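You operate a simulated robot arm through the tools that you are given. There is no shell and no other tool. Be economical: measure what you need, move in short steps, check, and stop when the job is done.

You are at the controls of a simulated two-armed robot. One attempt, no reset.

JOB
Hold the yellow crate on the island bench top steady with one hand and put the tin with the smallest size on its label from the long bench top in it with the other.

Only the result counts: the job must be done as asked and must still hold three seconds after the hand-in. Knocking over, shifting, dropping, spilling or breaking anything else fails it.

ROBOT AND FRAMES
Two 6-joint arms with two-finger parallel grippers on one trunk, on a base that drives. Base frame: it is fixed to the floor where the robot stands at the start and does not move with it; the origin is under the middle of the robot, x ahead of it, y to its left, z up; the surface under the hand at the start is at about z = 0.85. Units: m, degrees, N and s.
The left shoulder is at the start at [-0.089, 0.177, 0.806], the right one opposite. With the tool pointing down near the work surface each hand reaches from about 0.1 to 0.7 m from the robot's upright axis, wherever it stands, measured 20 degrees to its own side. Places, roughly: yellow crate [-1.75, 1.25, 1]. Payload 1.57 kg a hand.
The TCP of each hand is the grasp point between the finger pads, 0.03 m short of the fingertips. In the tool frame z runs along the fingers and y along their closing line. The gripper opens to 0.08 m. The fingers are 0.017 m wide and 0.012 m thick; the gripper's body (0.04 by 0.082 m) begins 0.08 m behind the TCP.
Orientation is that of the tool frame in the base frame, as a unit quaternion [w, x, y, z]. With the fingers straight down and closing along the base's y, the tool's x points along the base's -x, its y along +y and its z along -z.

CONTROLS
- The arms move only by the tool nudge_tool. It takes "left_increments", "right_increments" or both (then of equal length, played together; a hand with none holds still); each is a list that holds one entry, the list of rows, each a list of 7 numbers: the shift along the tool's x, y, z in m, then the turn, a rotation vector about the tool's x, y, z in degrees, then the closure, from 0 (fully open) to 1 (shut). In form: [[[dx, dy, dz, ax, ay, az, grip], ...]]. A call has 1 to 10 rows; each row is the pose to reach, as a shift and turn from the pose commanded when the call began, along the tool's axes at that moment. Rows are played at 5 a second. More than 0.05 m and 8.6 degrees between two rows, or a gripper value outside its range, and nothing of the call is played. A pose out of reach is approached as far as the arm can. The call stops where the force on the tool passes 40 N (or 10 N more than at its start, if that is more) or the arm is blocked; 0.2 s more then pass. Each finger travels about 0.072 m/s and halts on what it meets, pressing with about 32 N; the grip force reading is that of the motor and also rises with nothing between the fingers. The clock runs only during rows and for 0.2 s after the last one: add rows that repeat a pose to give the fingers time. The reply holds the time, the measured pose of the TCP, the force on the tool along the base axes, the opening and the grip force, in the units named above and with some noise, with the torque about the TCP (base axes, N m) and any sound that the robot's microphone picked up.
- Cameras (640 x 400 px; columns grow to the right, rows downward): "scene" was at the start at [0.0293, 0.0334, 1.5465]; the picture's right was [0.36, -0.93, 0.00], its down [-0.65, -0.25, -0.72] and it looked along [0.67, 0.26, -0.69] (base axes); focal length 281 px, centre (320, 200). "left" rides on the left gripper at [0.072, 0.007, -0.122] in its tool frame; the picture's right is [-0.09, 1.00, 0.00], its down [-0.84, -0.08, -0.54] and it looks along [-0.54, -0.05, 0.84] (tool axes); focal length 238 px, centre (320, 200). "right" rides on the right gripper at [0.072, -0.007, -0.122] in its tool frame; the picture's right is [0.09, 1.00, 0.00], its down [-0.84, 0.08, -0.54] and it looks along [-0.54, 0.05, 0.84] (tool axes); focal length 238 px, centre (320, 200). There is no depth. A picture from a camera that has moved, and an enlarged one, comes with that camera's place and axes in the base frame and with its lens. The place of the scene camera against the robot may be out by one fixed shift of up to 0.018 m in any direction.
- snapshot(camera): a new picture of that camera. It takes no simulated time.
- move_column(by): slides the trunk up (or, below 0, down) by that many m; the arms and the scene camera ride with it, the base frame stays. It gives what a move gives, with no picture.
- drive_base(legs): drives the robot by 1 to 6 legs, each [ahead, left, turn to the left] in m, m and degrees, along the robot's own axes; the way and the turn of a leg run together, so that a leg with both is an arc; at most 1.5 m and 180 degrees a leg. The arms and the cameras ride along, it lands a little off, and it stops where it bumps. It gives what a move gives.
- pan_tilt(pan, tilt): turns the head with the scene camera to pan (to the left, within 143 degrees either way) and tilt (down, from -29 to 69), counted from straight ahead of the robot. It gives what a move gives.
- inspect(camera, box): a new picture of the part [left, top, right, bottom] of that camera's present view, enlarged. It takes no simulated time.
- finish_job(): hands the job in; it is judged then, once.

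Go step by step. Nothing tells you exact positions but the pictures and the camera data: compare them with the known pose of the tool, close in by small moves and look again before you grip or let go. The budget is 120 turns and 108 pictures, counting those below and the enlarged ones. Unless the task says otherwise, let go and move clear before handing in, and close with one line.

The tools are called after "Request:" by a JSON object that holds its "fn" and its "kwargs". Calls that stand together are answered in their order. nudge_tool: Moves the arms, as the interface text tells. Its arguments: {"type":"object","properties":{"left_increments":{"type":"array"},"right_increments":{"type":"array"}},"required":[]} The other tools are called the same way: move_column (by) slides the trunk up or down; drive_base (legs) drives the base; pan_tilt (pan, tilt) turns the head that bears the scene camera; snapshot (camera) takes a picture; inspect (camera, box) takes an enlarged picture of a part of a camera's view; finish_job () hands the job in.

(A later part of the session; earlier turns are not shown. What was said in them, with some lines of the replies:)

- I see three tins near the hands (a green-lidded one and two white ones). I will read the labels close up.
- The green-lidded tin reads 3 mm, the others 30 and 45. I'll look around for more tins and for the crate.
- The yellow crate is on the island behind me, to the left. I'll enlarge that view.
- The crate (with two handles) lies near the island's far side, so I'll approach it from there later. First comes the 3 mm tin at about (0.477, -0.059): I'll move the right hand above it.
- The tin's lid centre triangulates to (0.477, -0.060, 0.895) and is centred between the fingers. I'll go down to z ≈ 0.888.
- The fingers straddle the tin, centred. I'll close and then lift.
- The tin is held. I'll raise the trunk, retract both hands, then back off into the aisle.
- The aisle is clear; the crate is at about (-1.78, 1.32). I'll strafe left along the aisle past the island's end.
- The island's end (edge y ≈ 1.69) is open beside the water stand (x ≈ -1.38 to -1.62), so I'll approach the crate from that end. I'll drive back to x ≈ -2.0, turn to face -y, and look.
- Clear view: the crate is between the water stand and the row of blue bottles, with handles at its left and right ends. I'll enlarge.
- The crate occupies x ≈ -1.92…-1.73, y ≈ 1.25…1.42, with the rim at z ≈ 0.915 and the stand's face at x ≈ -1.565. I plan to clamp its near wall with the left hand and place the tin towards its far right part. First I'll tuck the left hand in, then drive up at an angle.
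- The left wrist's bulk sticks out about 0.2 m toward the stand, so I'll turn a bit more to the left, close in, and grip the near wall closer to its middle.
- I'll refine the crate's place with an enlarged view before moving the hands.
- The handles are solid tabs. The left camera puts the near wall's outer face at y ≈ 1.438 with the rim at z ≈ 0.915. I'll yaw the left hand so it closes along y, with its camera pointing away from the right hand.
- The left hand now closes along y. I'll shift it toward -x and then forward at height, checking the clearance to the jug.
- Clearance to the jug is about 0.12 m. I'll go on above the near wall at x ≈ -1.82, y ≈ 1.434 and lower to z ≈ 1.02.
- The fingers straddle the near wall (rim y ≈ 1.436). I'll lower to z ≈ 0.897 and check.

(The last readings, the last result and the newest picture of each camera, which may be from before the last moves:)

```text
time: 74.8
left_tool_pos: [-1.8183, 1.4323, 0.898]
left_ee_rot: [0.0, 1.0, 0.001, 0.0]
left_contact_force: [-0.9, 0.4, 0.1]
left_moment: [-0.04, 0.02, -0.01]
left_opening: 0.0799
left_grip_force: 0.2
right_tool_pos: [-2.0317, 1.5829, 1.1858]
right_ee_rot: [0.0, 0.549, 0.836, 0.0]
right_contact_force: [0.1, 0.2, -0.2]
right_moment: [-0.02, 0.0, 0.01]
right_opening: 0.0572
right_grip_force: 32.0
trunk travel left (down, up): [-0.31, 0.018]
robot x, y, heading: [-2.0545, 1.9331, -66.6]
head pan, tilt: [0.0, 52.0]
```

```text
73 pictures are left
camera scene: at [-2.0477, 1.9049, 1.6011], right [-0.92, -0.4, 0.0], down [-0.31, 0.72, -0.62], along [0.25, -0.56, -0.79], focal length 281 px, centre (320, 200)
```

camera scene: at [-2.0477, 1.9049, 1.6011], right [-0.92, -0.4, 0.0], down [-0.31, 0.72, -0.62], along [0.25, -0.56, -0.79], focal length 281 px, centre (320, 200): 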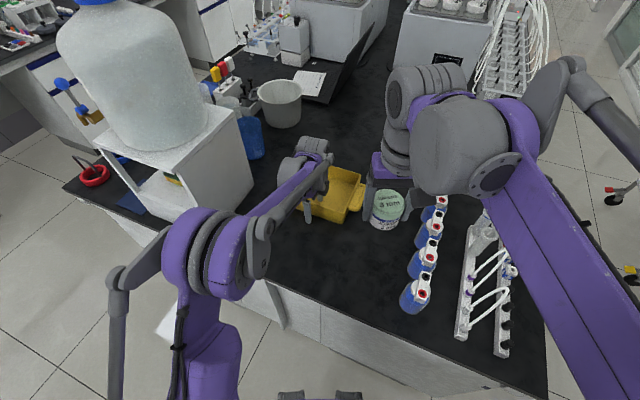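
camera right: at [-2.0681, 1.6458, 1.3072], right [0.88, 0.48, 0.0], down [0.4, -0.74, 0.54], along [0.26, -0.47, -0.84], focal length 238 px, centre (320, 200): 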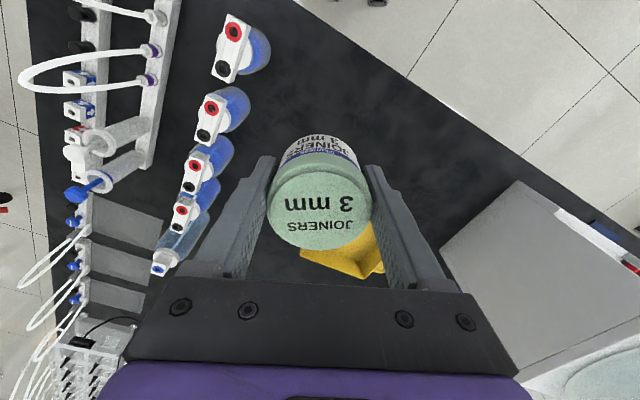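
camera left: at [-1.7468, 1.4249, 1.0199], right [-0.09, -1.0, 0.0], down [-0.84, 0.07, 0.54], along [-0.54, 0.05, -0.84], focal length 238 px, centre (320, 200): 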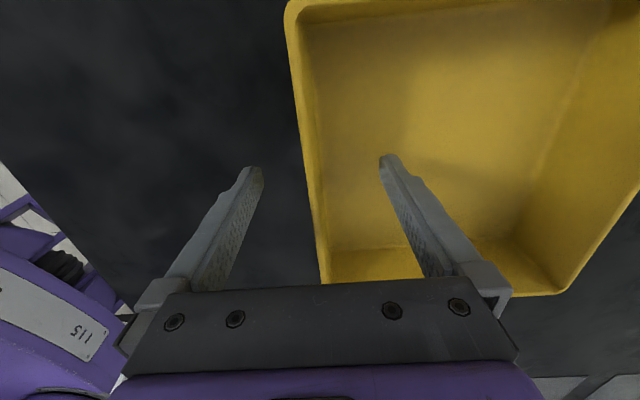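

The wall lies midway between the fingers. Closing the left gripper on it.

Request:
{"fn": "nudge_tool", "kwargs": {"left_increments": [[[0, 0, 0, 0, 0, 0, 0.4], [0, 0, 0, 0, 0, 0, 0.7], [0, 0, 0, 0, 0, 0, 0.95], [0, 0, 0, 0, 0, 0, 1], [0, 0, 0, 0, 0, 0, 1], [0, 0, 0, 0, 0, 0, 1]]]}}

Request:
{"fn": "snapshot", "kwargs": {"camera": "left"}}

Request:
{"fn": "snapshot", "kwargs": {"camera": "right"}}

```text
time: 76.2
left_tool_pos: [-1.8192, 1.432, 0.898]
left_ee_rot: [0.0, 1.0, 0.001, 0.001]
left_contact_force: [0.8, 0.3, 0.5]
left_moment: [0.02, 0.02, 0.16]
left_opening: 0.0049
left_grip_force: 25.1
right_tool_pos: [-2.0331, 1.584, 1.1863]
right_ee_rot: [0.0, 0.548, 0.836, -0.001]
right_contact_force: [0.8, -0.2, -0.5]
right_moment: [0.01, -0.01, 0.0]
right_opening: 0.0574
right_grip_force: 32.1
trunk travel left (down, up): [-0.31, 0.018]
robot x, y, heading: [-2.0565, 1.9304, -66.5]
head pan, tilt: [0.0, 52.0]
```

```text
72 pictures are left
camera left: at [-1.7468, 1.4249, 1.0201], right [-0.09, -1.0, 0.0], down [-0.84, 0.07, 0.54], along [-0.54, 0.05, -0.84], focal length 238 px, centre (320, 200)
```

left: 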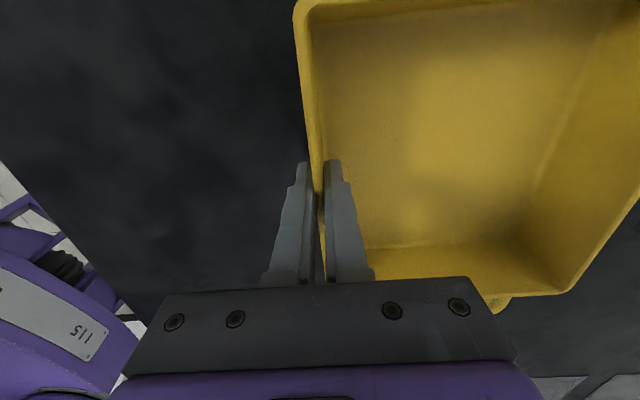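

```text
71 pictures are left
camera right: at [-2.0682, 1.6463, 1.3072], right [0.88, 0.48, 0.0], down [0.4, -0.74, 0.54], along [0.26, -0.48, -0.84], focal length 238 px, centre (320, 200)
```

right: 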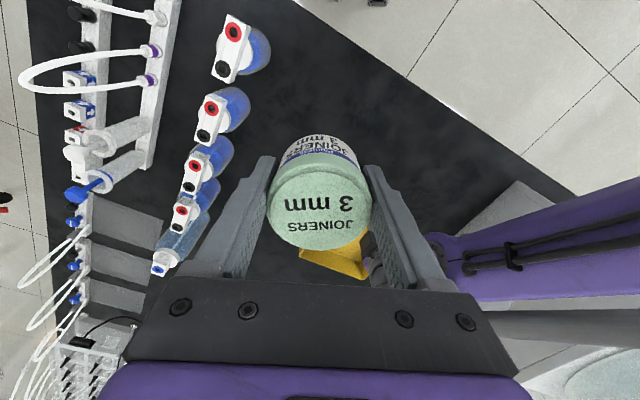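

The crate wall is held (5 mm thick, no shift). Now I'll move the right hand with the tin round over the crate's far side at height, aiming for (-1.85, 1.32).

Request:
{"fn": "nudge_tool", "kwargs": {"right_increments": [[[-0.043, -0.007, 0, 0, 0, 0, 0.7], [-0.086, -0.014, 0, 0, 0, 0, 0.7], [-0.129, -0.021, 0, 0, 0, 0, 0.7], [-0.172, -0.029, 0, 0, 0, 0, 0.7], [-0.215, -0.036, 0, 0, 0, 0, 0.7], [-0.258, -0.043, 0, 0, 0, 0, 0.7], [-0.277, -0.008, 0, 0, 0, -5, 0.7], [-0.29, 0.015, 0, 0, 0, -10, 0.7], [-0.29, 0.015, 0, 0, 0, -10, 0.7]]]}}

Request:
{"fn": "snapshot", "kwargs": {"camera": "scene"}}

Request:
{"fn": "snapshot", "kwargs": {"camera": "right"}}

```text
time: 78.2
left_tool_pos: [-1.8182, 1.432, 0.8988]
left_ee_rot: [0.0, 1.0, 0.002, 0.001]
left_contact_force: [1.1, 0.0, 1.4]
left_moment: [0.14, 0.41, -0.03]
left_opening: 0.0048
left_grip_force: 25.8
right_tool_pos: [-1.9079, 1.3343, 1.1751]
right_ee_rot: [0.0, 0.473, 0.881, 0.0]
right_contact_force: [1.2, -0.1, -1.2]
right_moment: [0.01, 0.05, 0.03]
right_opening: 0.0575
right_grip_force: 32.1
right hand out of reach, approached as far as the arm can: row 8, 9
trunk travel left (down, up): [-0.31, 0.018]
robot x, y, heading: [-2.051, 1.9316, -66.5]
head pan, tilt: [0.0, 52.0]
```

```text
70 pictures are left
camera scene: at [-2.0476, 1.9047, 1.6011], right [-0.92, -0.4, 0.0], down [-0.31, 0.72, -0.62], along [0.25, -0.56, -0.79], focal length 281 px, centre (320, 200)
```

scene: 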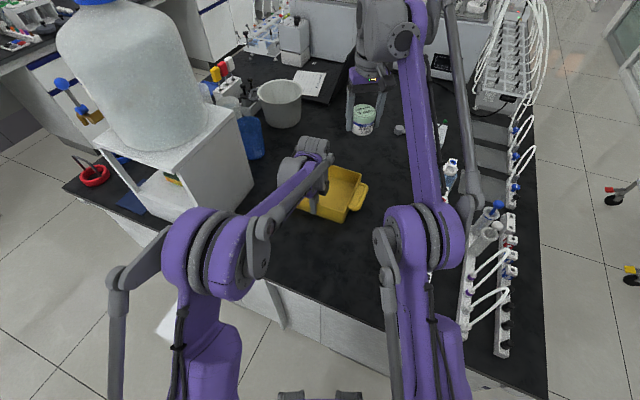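

```text
69 pictures are left
camera right: at [-1.9547, 1.3896, 1.2971], right [0.78, 0.63, 0.0], down [0.53, -0.65, 0.54], along [0.34, -0.42, -0.84], focal length 238 px, centre (320, 200)
```

right: 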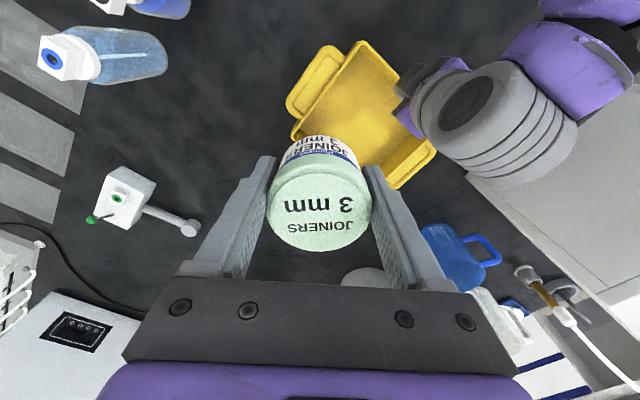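

The arm is at full stretch at this height. I'll lower straight down to z ≈ 1.06, where it reaches farther.

Request:
{"fn": "nudge_tool", "kwargs": {"right_increments": [[[0, 0, 0.03, 0, 0, 0, 0.7], [0, 0, 0.06, 0, 0, 0, 0.7], [0, 0, 0.09, 0, 0, 0, 0.7], [0, 0, 0.12, 0, 0, 0, 0.7], [0, 0, 0.12, 0, 0, 0, 0.7]]]}}

Request:
{"fn": "snapshot", "kwargs": {"camera": "right"}}

Request:
{"fn": "snapshot", "kwargs": {"camera": "left"}}

```text
time: 79.4
left_tool_pos: [-1.8199, 1.4323, 0.8976]
left_ee_rot: [0.0, 1.0, 0.002, 0.001]
left_contact_force: [1.1, 2.4, 1.1]
left_moment: [0.02, 0.3, 0.02]
left_opening: 0.0047
left_grip_force: 25.2
right_tool_pos: [-1.9069, 1.3341, 1.0583]
right_ee_rot: [0.0, 0.474, 0.881, 0.0]
right_contact_force: [-0.2, -0.7, -0.3]
right_moment: [0.0, 0.02, 0.03]
right_opening: 0.0573
right_grip_force: 32.1
trunk travel left (down, up): [-0.31, 0.018]
robot x, y, heading: [-2.0535, 1.9297, -66.5]
head pan, tilt: [0.0, 52.0]
```

```text
68 pictures are left
camera right: at [-1.9548, 1.3899, 1.1788], right [0.78, 0.63, 0.0], down [0.53, -0.66, 0.54], along [0.34, -0.42, -0.84], focal length 238 px, centre (320, 200)
```

right: 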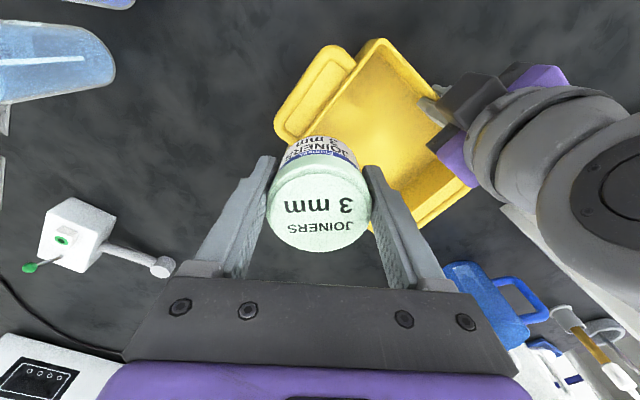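

```text
67 pictures are left
camera left: at [-1.7468, 1.4249, 1.02], right [-0.09, -1.0, 0.0], down [-0.84, 0.07, 0.54], along [-0.54, 0.05, -0.84], focal length 238 px, centre (320, 200)
```

left: 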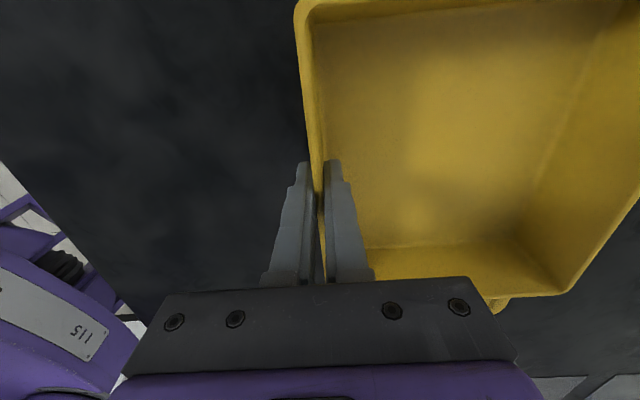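

Now I'll shift over the target spot inside the crate, about (-1.857, 1.315), still above the rim.

Request:
{"fn": "nudge_tool", "kwargs": {"right_increments": [[[-0.02, 0.01, 0, 0, 0, 0, 0.7], [-0.035, 0.02, 0, 0, 0, 0, 0.7], [-0.043, 0.031, 0, 0, 0, 0, 0.7], [-0.043, 0.031, 0, 0, 0, 0, 0.7]]]}}

Request:
{"fn": "snapshot", "kwargs": {"camera": "right"}}

Request:
{"fn": "snapshot", "kwargs": {"camera": "scene"}}

Request:
{"fn": "snapshot", "kwargs": {"camera": "left"}}

```text
time: 80.4
left_tool_pos: [-1.8181, 1.43, 0.8986]
left_ee_rot: [0.0, 1.0, 0.002, 0.001]
left_contact_force: [1.2, -1.0, 0.9]
left_moment: [0.01, 0.15, -0.05]
left_opening: 0.0047
left_grip_force: 25.6
right_tool_pos: [-1.8592, 1.3155, 1.0582]
right_ee_rot: [0.0, 0.473, 0.881, -0.001]
right_contact_force: [-0.6, 0.1, -1.2]
right_moment: [0.01, -0.02, 0.0]
right_opening: 0.0572
right_grip_force: 31.9
trunk travel left (down, up): [-0.31, 0.018]
robot x, y, heading: [-2.0573, 1.9329, -66.6]
head pan, tilt: [0.0, 52.0]
```

```text
66 pictures are left
camera right: at [-1.9063, 1.3705, 1.1791], right [0.78, 0.63, 0.0], down [0.53, -0.65, 0.54], along [0.34, -0.42, -0.84], focal length 238 px, centre (320, 200)
```

right: 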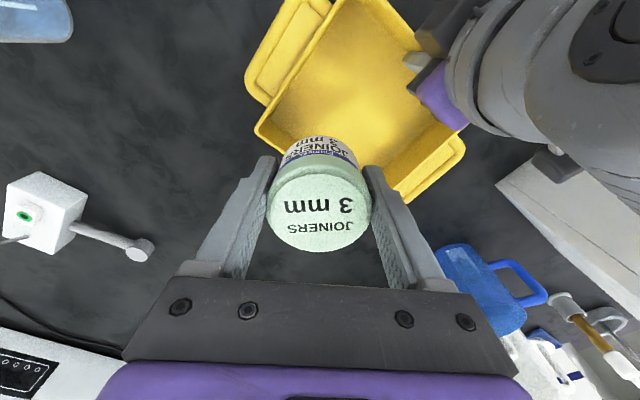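

```text
65 pictures are left
camera scene: at [-2.0477, 1.9047, 1.6011], right [-0.92, -0.4, 0.0], down [-0.31, 0.72, -0.62], along [0.25, -0.56, -0.79], focal length 281 px, centre (320, 200)
```

scene: 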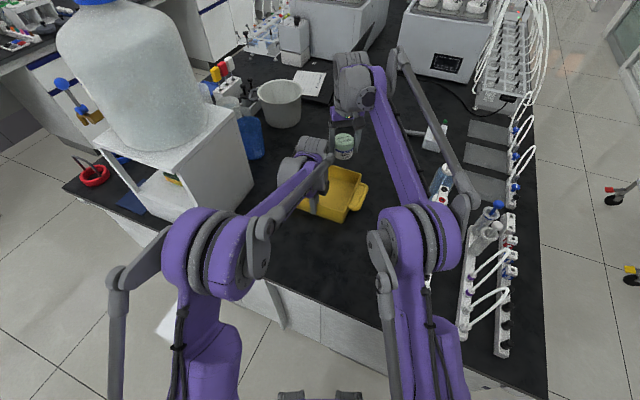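

```text
64 pictures are left
camera left: at [-1.7468, 1.4247, 1.02], right [-0.09, -1.0, 0.0], down [-0.84, 0.07, 0.54], along [-0.54, 0.05, -0.84], focal length 238 px, centre (320, 200)
```

left: 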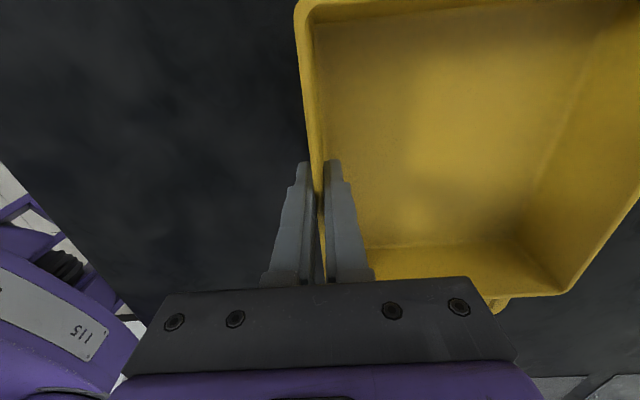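

Geometry agrees. I'll descend to z ≈ 0.925, so the tin is just inside the crate, then look.

Request:
{"fn": "nudge_tool", "kwargs": {"right_increments": [[[-0.003, 0.004, 0.03, 0, 0, 0, 0.7], [-0.003, 0.004, 0.06, 0, 0, 0, 0.7], [-0.003, 0.004, 0.09, 0, 0, 0, 0.7], [-0.003, 0.004, 0.115, 0, 0, 0, 0.7], [-0.003, 0.004, 0.133, 0, 0, 0, 0.7], [-0.003, 0.004, 0.133, 0, 0, 0, 0.7]]]}}

Request:
{"fn": "snapshot", "kwargs": {"camera": "right"}}

Request:
{"fn": "snapshot", "kwargs": {"camera": "left"}}

Request:
{"fn": "inspect", "kwargs": {"camera": "scene", "box": [250, 80, 410, 230]}}

```text
time: 81.8
left_tool_pos: [-1.8179, 1.4324, 0.899]
left_ee_rot: [0.0, 1.0, 0.002, 0.001]
left_contact_force: [0.0, 1.1, 0.6]
left_moment: [0.02, 0.07, -0.02]
left_opening: 0.005
left_grip_force: 25.3
right_tool_pos: [-1.8541, 1.3132, 0.9237]
right_ee_rot: [0.0, 0.473, 0.881, 0.0]
right_contact_force: [0.1, -0.4, -1.2]
right_moment: [-0.01, 0.0, 0.05]
right_opening: 0.0573
right_grip_force: 32.0
trunk travel left (down, up): [-0.31, 0.018]
robot x, y, heading: [-2.0496, 1.9302, -66.5]
head pan, tilt: [0.0, 52.0]
```

```text
63 pictures are left
camera right: at [-1.9005, 1.368, 1.045], right [0.78, 0.63, 0.0], down [0.53, -0.66, 0.54], along [0.34, -0.42, -0.84], focal length 238 px, centre (320, 200)
```

right: 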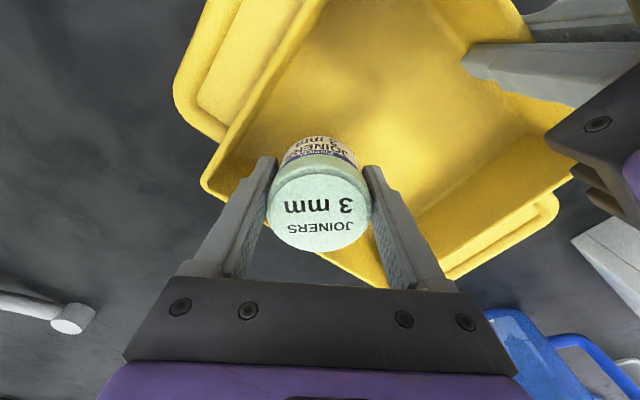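

```text
62 pictures are left
camera left: at [-1.7469, 1.4249, 1.02], right [-0.09, -1.0, 0.0], down [-0.84, 0.07, 0.54], along [-0.54, 0.05, -0.84], focal length 238 px, centre (320, 200)
```

left: 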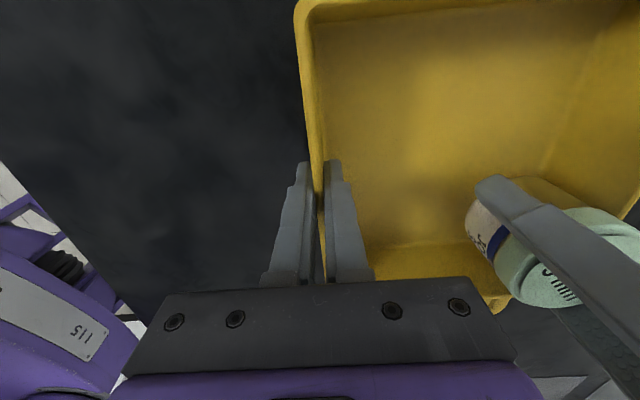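

```text
2.67 times, centred on (330, 155) of scene
camera zoom: at [-2.0477, 1.9049, 1.6011], right [-0.92, -0.4, 0.0], down [-0.31, 0.72, -0.62], along [0.25, -0.56, -0.79], focal length 749 px, centre (293, 320)
```

zoom: 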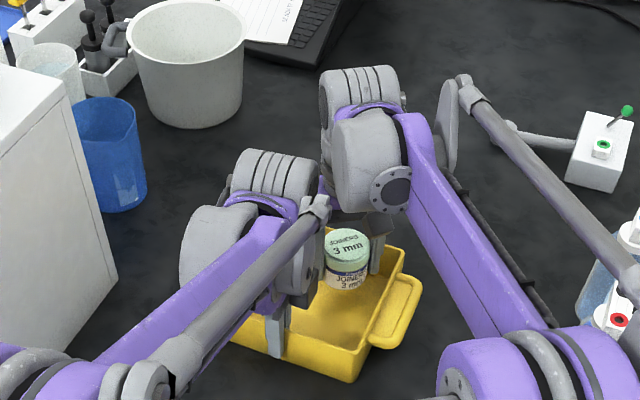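

There's clearance all around. I'll creep down the last 3 cm toward the crate floor.

Request:
{"fn": "nudge_tool", "kwargs": {"right_increments": [[[0, 0, 0.01, 0, 0, 0, 0.7], [0, 0, 0.018, 0, 0, 0, 0.7], [0, 0, 0.024, 0, 0, 0, 0.7], [0, 0, 0.028, 0, 0, 0, 0.7], [0, 0, 0.028, 0, 0, 0, 0.7]]]}}

Request:
{"fn": "snapshot", "kwargs": {"camera": "left"}}

Request:
{"fn": "snapshot", "kwargs": {"camera": "right"}}

```text
time: 83.0
left_tool_pos: [-1.819, 1.4315, 0.8989]
left_ee_rot: [0.0, 1.0, 0.001, 0.001]
left_contact_force: [-0.7, 1.3, -0.3]
left_moment: [0.02, 0.01, 0.01]
left_opening: 0.0049
left_grip_force: 25.4
right_tool_pos: [-1.8554, 1.3152, 0.8948]
right_ee_rot: [0.0, 0.473, 0.881, 0.0]
right_contact_force: [0.2, 0.9, -0.5]
right_moment: [-0.02, 0.02, 0.01]
right_opening: 0.0574
right_grip_force: 32.2
trunk travel left (down, up): [-0.31, 0.018]
robot x, y, heading: [-2.0511, 1.9309, -66.2]
head pan, tilt: [0.0, 52.0]
```

```text
60 pictures are left
camera left: at [-1.7468, 1.4248, 1.02], right [-0.09, -1.0, 0.0], down [-0.84, 0.07, 0.54], along [-0.54, 0.05, -0.84], focal length 238 px, centre (320, 200)
```

left: 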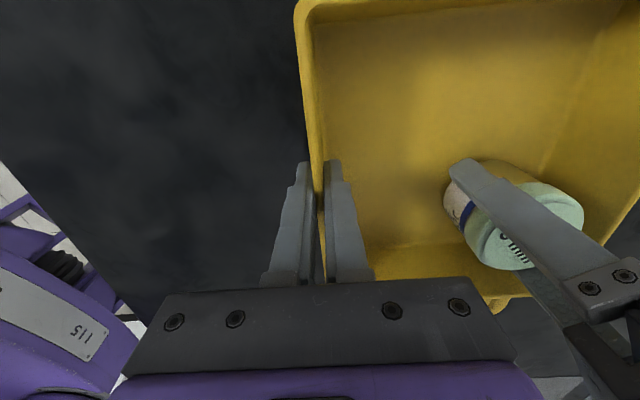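

```text
59 pictures are left
camera right: at [-1.9017, 1.3705, 1.0176], right [0.78, 0.63, 0.0], down [0.53, -0.66, 0.54], along [0.34, -0.42, -0.84], focal length 238 px, centre (320, 200)
```

right: 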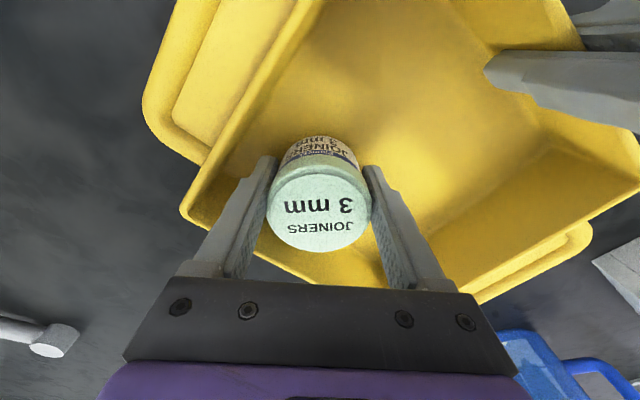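

No contact yet. I'll lower in 1.5 mm steps and watch the vertical force.

Request:
{"fn": "nudge_tool", "kwargs": {"right_increments": [[[0, 0, 0.0015, 0, 0, 0, 0.7], [0, 0, 0.003, 0, 0, 0, 0.7], [0, 0, 0.004, 0, 0, 0, 0.7], [0, 0, 0.004, 0, 0, 0, 0.7]]]}}

```text
time: 84.0
left_tool_pos: [-1.8178, 1.4324, 0.8985]
left_ee_rot: [0.001, 1.0, 0.002, 0.001]
left_contact_force: [-0.4, 1.1, 0.0]
left_moment: [-0.01, -0.06, -0.05]
left_opening: 0.005
left_grip_force: 25.3
right_tool_pos: [-1.8547, 1.3138, 0.8922]
right_ee_rot: [0.0, 0.473, 0.881, 0.0]
right_contact_force: [-0.3, 0.4, -1.7]
right_moment: [0.0, -0.02, -0.03]
right_opening: 0.0574
right_grip_force: 32.3
trunk travel left (down, up): [-0.31, 0.018]
robot x, y, heading: [-2.0511, 1.933, -66.4]
head pan, tilt: [0.0, 52.0]
```

Request:
{"fn": "nudge_tool", "kwargs": {"right_increments": [[[0, 0, 0.0015, 0, 0, 0, 0.7], [0, 0, 0.003, 0, 0, 0, 0.7], [0, 0, 0.003, 0, 0, 0, 0.7]]]}}

```text
time: 84.8
left_tool_pos: [-1.8185, 1.4324, 0.8991]
left_ee_rot: [0.001, 1.0, 0.001, 0.0]
left_contact_force: [-1.9, -2.7, -13.9]
left_moment: [0.62, -0.1, 0.07]
left_opening: 0.0045
left_grip_force: 25.4
right_tool_pos: [-1.8545, 1.3136, 0.8902]
right_ee_rot: [0.001, 0.473, 0.881, 0.0]
right_contact_force: [2.5, -4.3, 33.5]
right_moment: [-0.05, -0.11, 0.01]
right_opening: 0.0571
right_grip_force: 31.5
trunk travel left (down, up): [-0.31, 0.018]
robot x, y, heading: [-2.0558, 1.9297, -66.5]
head pan, tilt: [0.0, 52.0]
```

The tin is on the crate floor. I'll relieve the pressure by about 1.5 mm, then open a little.

Request:
{"fn": "nudge_tool", "kwargs": {"right_increments": [[[0, 0, -0.0018, 0, 0, 0, 0.7], [0, 0, -0.0018, 0, 0, 0, 0.7]]]}}

Request:
{"fn": "nudge_tool", "kwargs": {"right_increments": [[[0, 0, 0, 0, 0, 0, 0.25], [0, 0, 0, 0, 0, 0, 0.2], [0, 0, 0, 0, 0, 0, 0.2]]]}}

Request:
{"fn": "snapshot", "kwargs": {"camera": "right"}}

Request:
{"fn": "snapshot", "kwargs": {"camera": "left"}}

```text
time: 85.4
left_tool_pos: [-1.8198, 1.4328, 0.8981]
left_ee_rot: [0.001, 1.0, 0.002, 0.001]
left_contact_force: [0.6, -5.5, -6.1]
left_moment: [0.3, 0.32, 0.09]
left_opening: 0.0047
left_grip_force: 25.0
right_tool_pos: [-1.854, 1.3136, 0.8915]
right_ee_rot: [0.0, 0.474, 0.881, 0.0]
right_contact_force: [-3.5, 4.2, 16.2]
right_moment: [0.03, 0.03, -0.04]
right_opening: 0.0573
right_grip_force: 31.7
trunk travel left (down, up): [-0.31, 0.018]
robot x, y, heading: [-2.0565, 1.9304, -66.3]
head pan, tilt: [0.0, 52.0]
```

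```text
time: 86.2
left_tool_pos: [-1.8182, 1.4317, 0.8969]
left_ee_rot: [0.0, 1.0, 0.001, 0.0]
left_contact_force: [0.0, 1.0, 0.2]
left_moment: [-0.01, 0.0, -0.02]
left_opening: 0.0051
left_grip_force: 24.9
right_tool_pos: [-1.8544, 1.314, 0.891]
right_ee_rot: [0.0, 0.473, 0.881, 0.0]
right_contact_force: [0.0, 0.3, 0.1]
right_moment: [-0.01, 0.0, 0.0]
right_opening: 0.0642
right_grip_force: 0.0
trunk travel left (down, up): [-0.31, 0.018]
robot x, y, heading: [-2.0563, 1.9279, -66.7]
head pan, tilt: [0.0, 52.0]
```

```text
58 pictures are left
camera right: at [-1.8999, 1.3692, 1.0123], right [0.78, 0.63, 0.0], down [0.53, -0.66, 0.54], along [0.34, -0.42, -0.84], focal length 238 px, centre (320, 200)
```

right: 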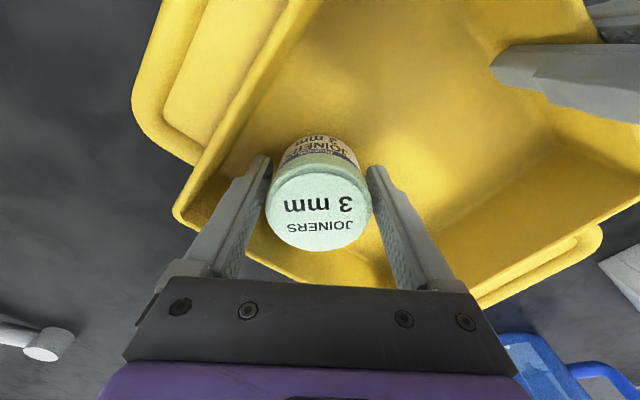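

```text
57 pictures are left
camera left: at [-1.7467, 1.425, 1.0201], right [-0.09, -1.0, 0.0], down [-0.84, 0.07, 0.54], along [-0.54, 0.05, -0.84], focal length 238 px, centre (320, 200)
```

left: 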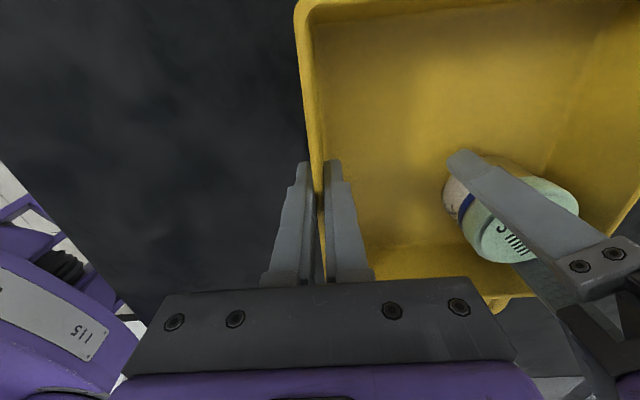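

The tin stands free in the crate. I'll raise the right hand straight up while the left keeps holding.

Request:
{"fn": "nudge_tool", "kwargs": {"right_increments": [[[0, 0, -0.01, 0, 0, 0, 0.2], [0, 0, -0.025, 0, 0, 0, 0.2], [0, 0, -0.05, 0, 0, 0, 0.2], [0, 0, -0.08, 0, 0, 0, 0.2], [0, 0, -0.12, 0, 0, 0, 0.2], [0, 0, -0.16, 0, 0, 0, 0.2], [0, 0, -0.17, 0, 0, 0, 0.2]]]}}

Request:
{"fn": "snapshot", "kwargs": {"camera": "right"}}

```text
time: 87.8
left_tool_pos: [-1.8199, 1.4323, 0.8983]
left_ee_rot: [0.0, 1.0, 0.002, 0.0]
left_contact_force: [0.8, 0.4, 0.6]
left_moment: [-0.02, -0.08, 0.0]
left_opening: 0.0047
left_grip_force: 25.5
right_tool_pos: [-1.8557, 1.3119, 1.0619]
right_ee_rot: [0.001, 0.474, 0.881, 0.0]
right_contact_force: [0.9, 0.4, 0.4]
right_moment: [0.0, -0.01, 0.0]
right_opening: 0.0639
right_grip_force: 0.1
trunk travel left (down, up): [-0.31, 0.018]
robot x, y, heading: [-2.053, 1.9314, -66.4]
head pan, tilt: [0.0, 52.0]
```

```text
56 pictures are left
camera right: at [-1.9015, 1.368, 1.182], right [0.78, 0.63, 0.0], down [0.53, -0.66, 0.54], along [0.34, -0.42, -0.84], focal length 238 px, centre (320, 200)
```

right: 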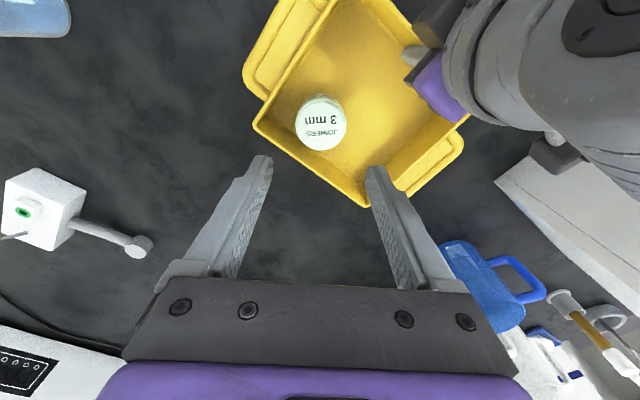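

The tin stands in the crate. I'll back the right hand away (−x, then up and back), then open the left hand.

Request:
{"fn": "nudge_tool", "kwargs": {"right_increments": [[[0.02, -0.015, 0, 0, 0, 0, 0.2], [0.043, -0.031, -0.01, 0, 0, 0, 0.2], [0.05, -0.06, -0.05, 0, 0, 0, 0.2], [0.06, -0.07, -0.09, 0, 0, 0, 0.2], [0.09, -0.08, -0.11, 0, 0, 0, 0.2], [0.13, -0.09, -0.11, 0, 0, 0, 0.2], [0.17, -0.1, -0.11, 0, 0, 0, 0.2], [0.21, -0.11, -0.11, 0, 0, 0, 0.2], [0.21, -0.11, -0.11, 0, 0, 0, 0.2]]]}}

Request:
{"fn": "nudge_tool", "kwargs": {"left_increments": [[[0, 0, 0, 0, 0, 0, 0.7], [0, 0, 0, 0, 0, 0, 0.5], [0, 0, 0, 0, 0, 0, 0.3], [0, 0, 0, 0, 0, 0, 0.3], [0, 0, 0, 0, 0, 0, 0.3]]]}}

Request:
{"fn": "snapshot", "kwargs": {"camera": "left"}}

```text
time: 89.8
left_tool_pos: [-1.8171, 1.4331, 0.8981]
left_ee_rot: [0.001, 1.0, 0.002, 0.001]
left_contact_force: [0.8, 1.5, 0.2]
left_moment: [0.04, 0.29, -0.09]
left_opening: 0.0052
left_grip_force: 24.8
right_tool_pos: [-2.0659, 1.4264, 1.1727]
right_ee_rot: [0.0, 0.474, 0.881, 0.0]
right_contact_force: [0.1, -0.1, -0.1]
right_moment: [0.01, -0.05, -0.01]
right_opening: 0.0642
right_grip_force: 0.0
trunk travel left (down, up): [-0.31, 0.018]
robot x, y, heading: [-2.057, 1.9303, -66.6]
head pan, tilt: [0.0, 52.0]
```

```text
time: 91.0
left_tool_pos: [-1.8184, 1.4314, 0.8978]
left_ee_rot: [0.0, 1.0, 0.001, 0.001]
left_contact_force: [0.2, 0.0, -0.8]
left_moment: [-0.02, 0.0, 0.01]
left_opening: 0.0559
left_grip_force: 0.1
right_tool_pos: [-2.065, 1.4273, 1.1735]
right_ee_rot: [0.0, 0.474, 0.881, 0.0]
right_contact_force: [-0.3, -1.3, 0.0]
right_moment: [-0.02, -0.04, 0.0]
right_opening: 0.0639
right_grip_force: 0.0
trunk travel left (down, up): [-0.31, 0.018]
robot x, y, heading: [-2.0509, 1.9308, -66.2]
head pan, tilt: [0.0, 52.0]
```

```text
55 pictures are left
camera left: at [-1.7469, 1.4248, 1.02], right [-0.09, -1.0, 0.0], down [-0.84, 0.07, 0.54], along [-0.54, 0.05, -0.84], focal length 238 px, centre (320, 200)
```

left: 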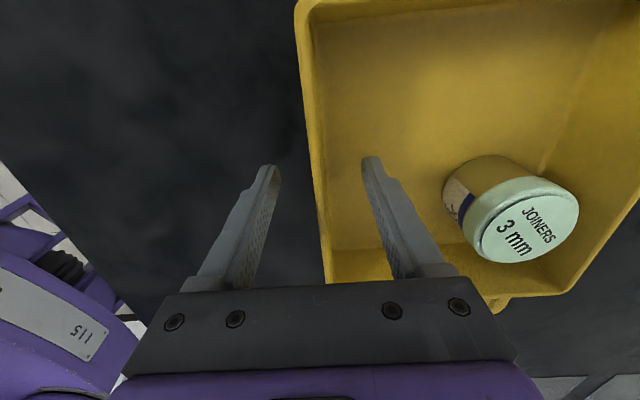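

The left hand has let go and the crate hasn't moved. I'll raise it straight up, clear, and do a last check.

Request:
{"fn": "nudge_tool", "kwargs": {"left_increments": [[[0, 0, -0.03, 0, 0, 0, 0.3], [0, 0, -0.07, 0, 0, 0, 0.3], [0, 0, -0.11, 0, 0, 0, 0.3], [0, 0, -0.15, 0, 0, 0, 0.3], [0, -0.04, -0.18, 0, 0, 0, 0.3], [-0.01, -0.08, -0.2, 0, 0, 0, 0.3], [-0.01, -0.1, -0.2, 0, 0, 0, 0.3], [-0.01, -0.1, -0.2, 0, 0, 0, 0.3]]]}}

Request:
{"fn": "snapshot", "kwargs": {"camera": "scene"}}

```text
time: 92.8
left_tool_pos: [-1.8253, 1.5313, 1.0966]
left_ee_rot: [0.0, 1.0, 0.002, 0.001]
left_contact_force: [-0.9, -0.1, 0.3]
left_moment: [0.01, -0.01, 0.02]
left_opening: 0.0559
left_grip_force: 0.1
right_tool_pos: [-2.066, 1.4277, 1.1737]
right_ee_rot: [0.0, 0.473, 0.881, 0.0]
right_contact_force: [-0.6, 0.1, 0.7]
right_moment: [0.02, -0.01, 0.01]
right_opening: 0.0638
right_grip_force: 0.1
trunk travel left (down, up): [-0.31, 0.018]
robot x, y, heading: [-2.0544, 1.9305, -66.4]
head pan, tilt: [0.0, 52.0]
```

```text
54 pictures are left
camera scene: at [-2.0477, 1.9046, 1.6011], right [-0.92, -0.4, 0.0], down [-0.31, 0.72, -0.62], along [0.25, -0.56, -0.79], focal length 281 px, centre (320, 200)
```

scene: 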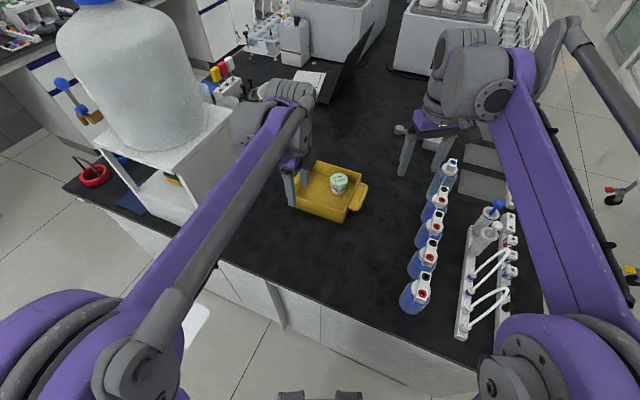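

The tin is upright in the crate, both hands are clear, and nothing else has moved. Handing in.

Request:
{"fn": "finish_job", "kwargs": {}}

```text
The job is handed in.
```

The 3 mm tin, the smallest of the three on the long bench, is upright in the yellow crate; the left hand held the crate while the right put the tin in, and both hands are now clear.
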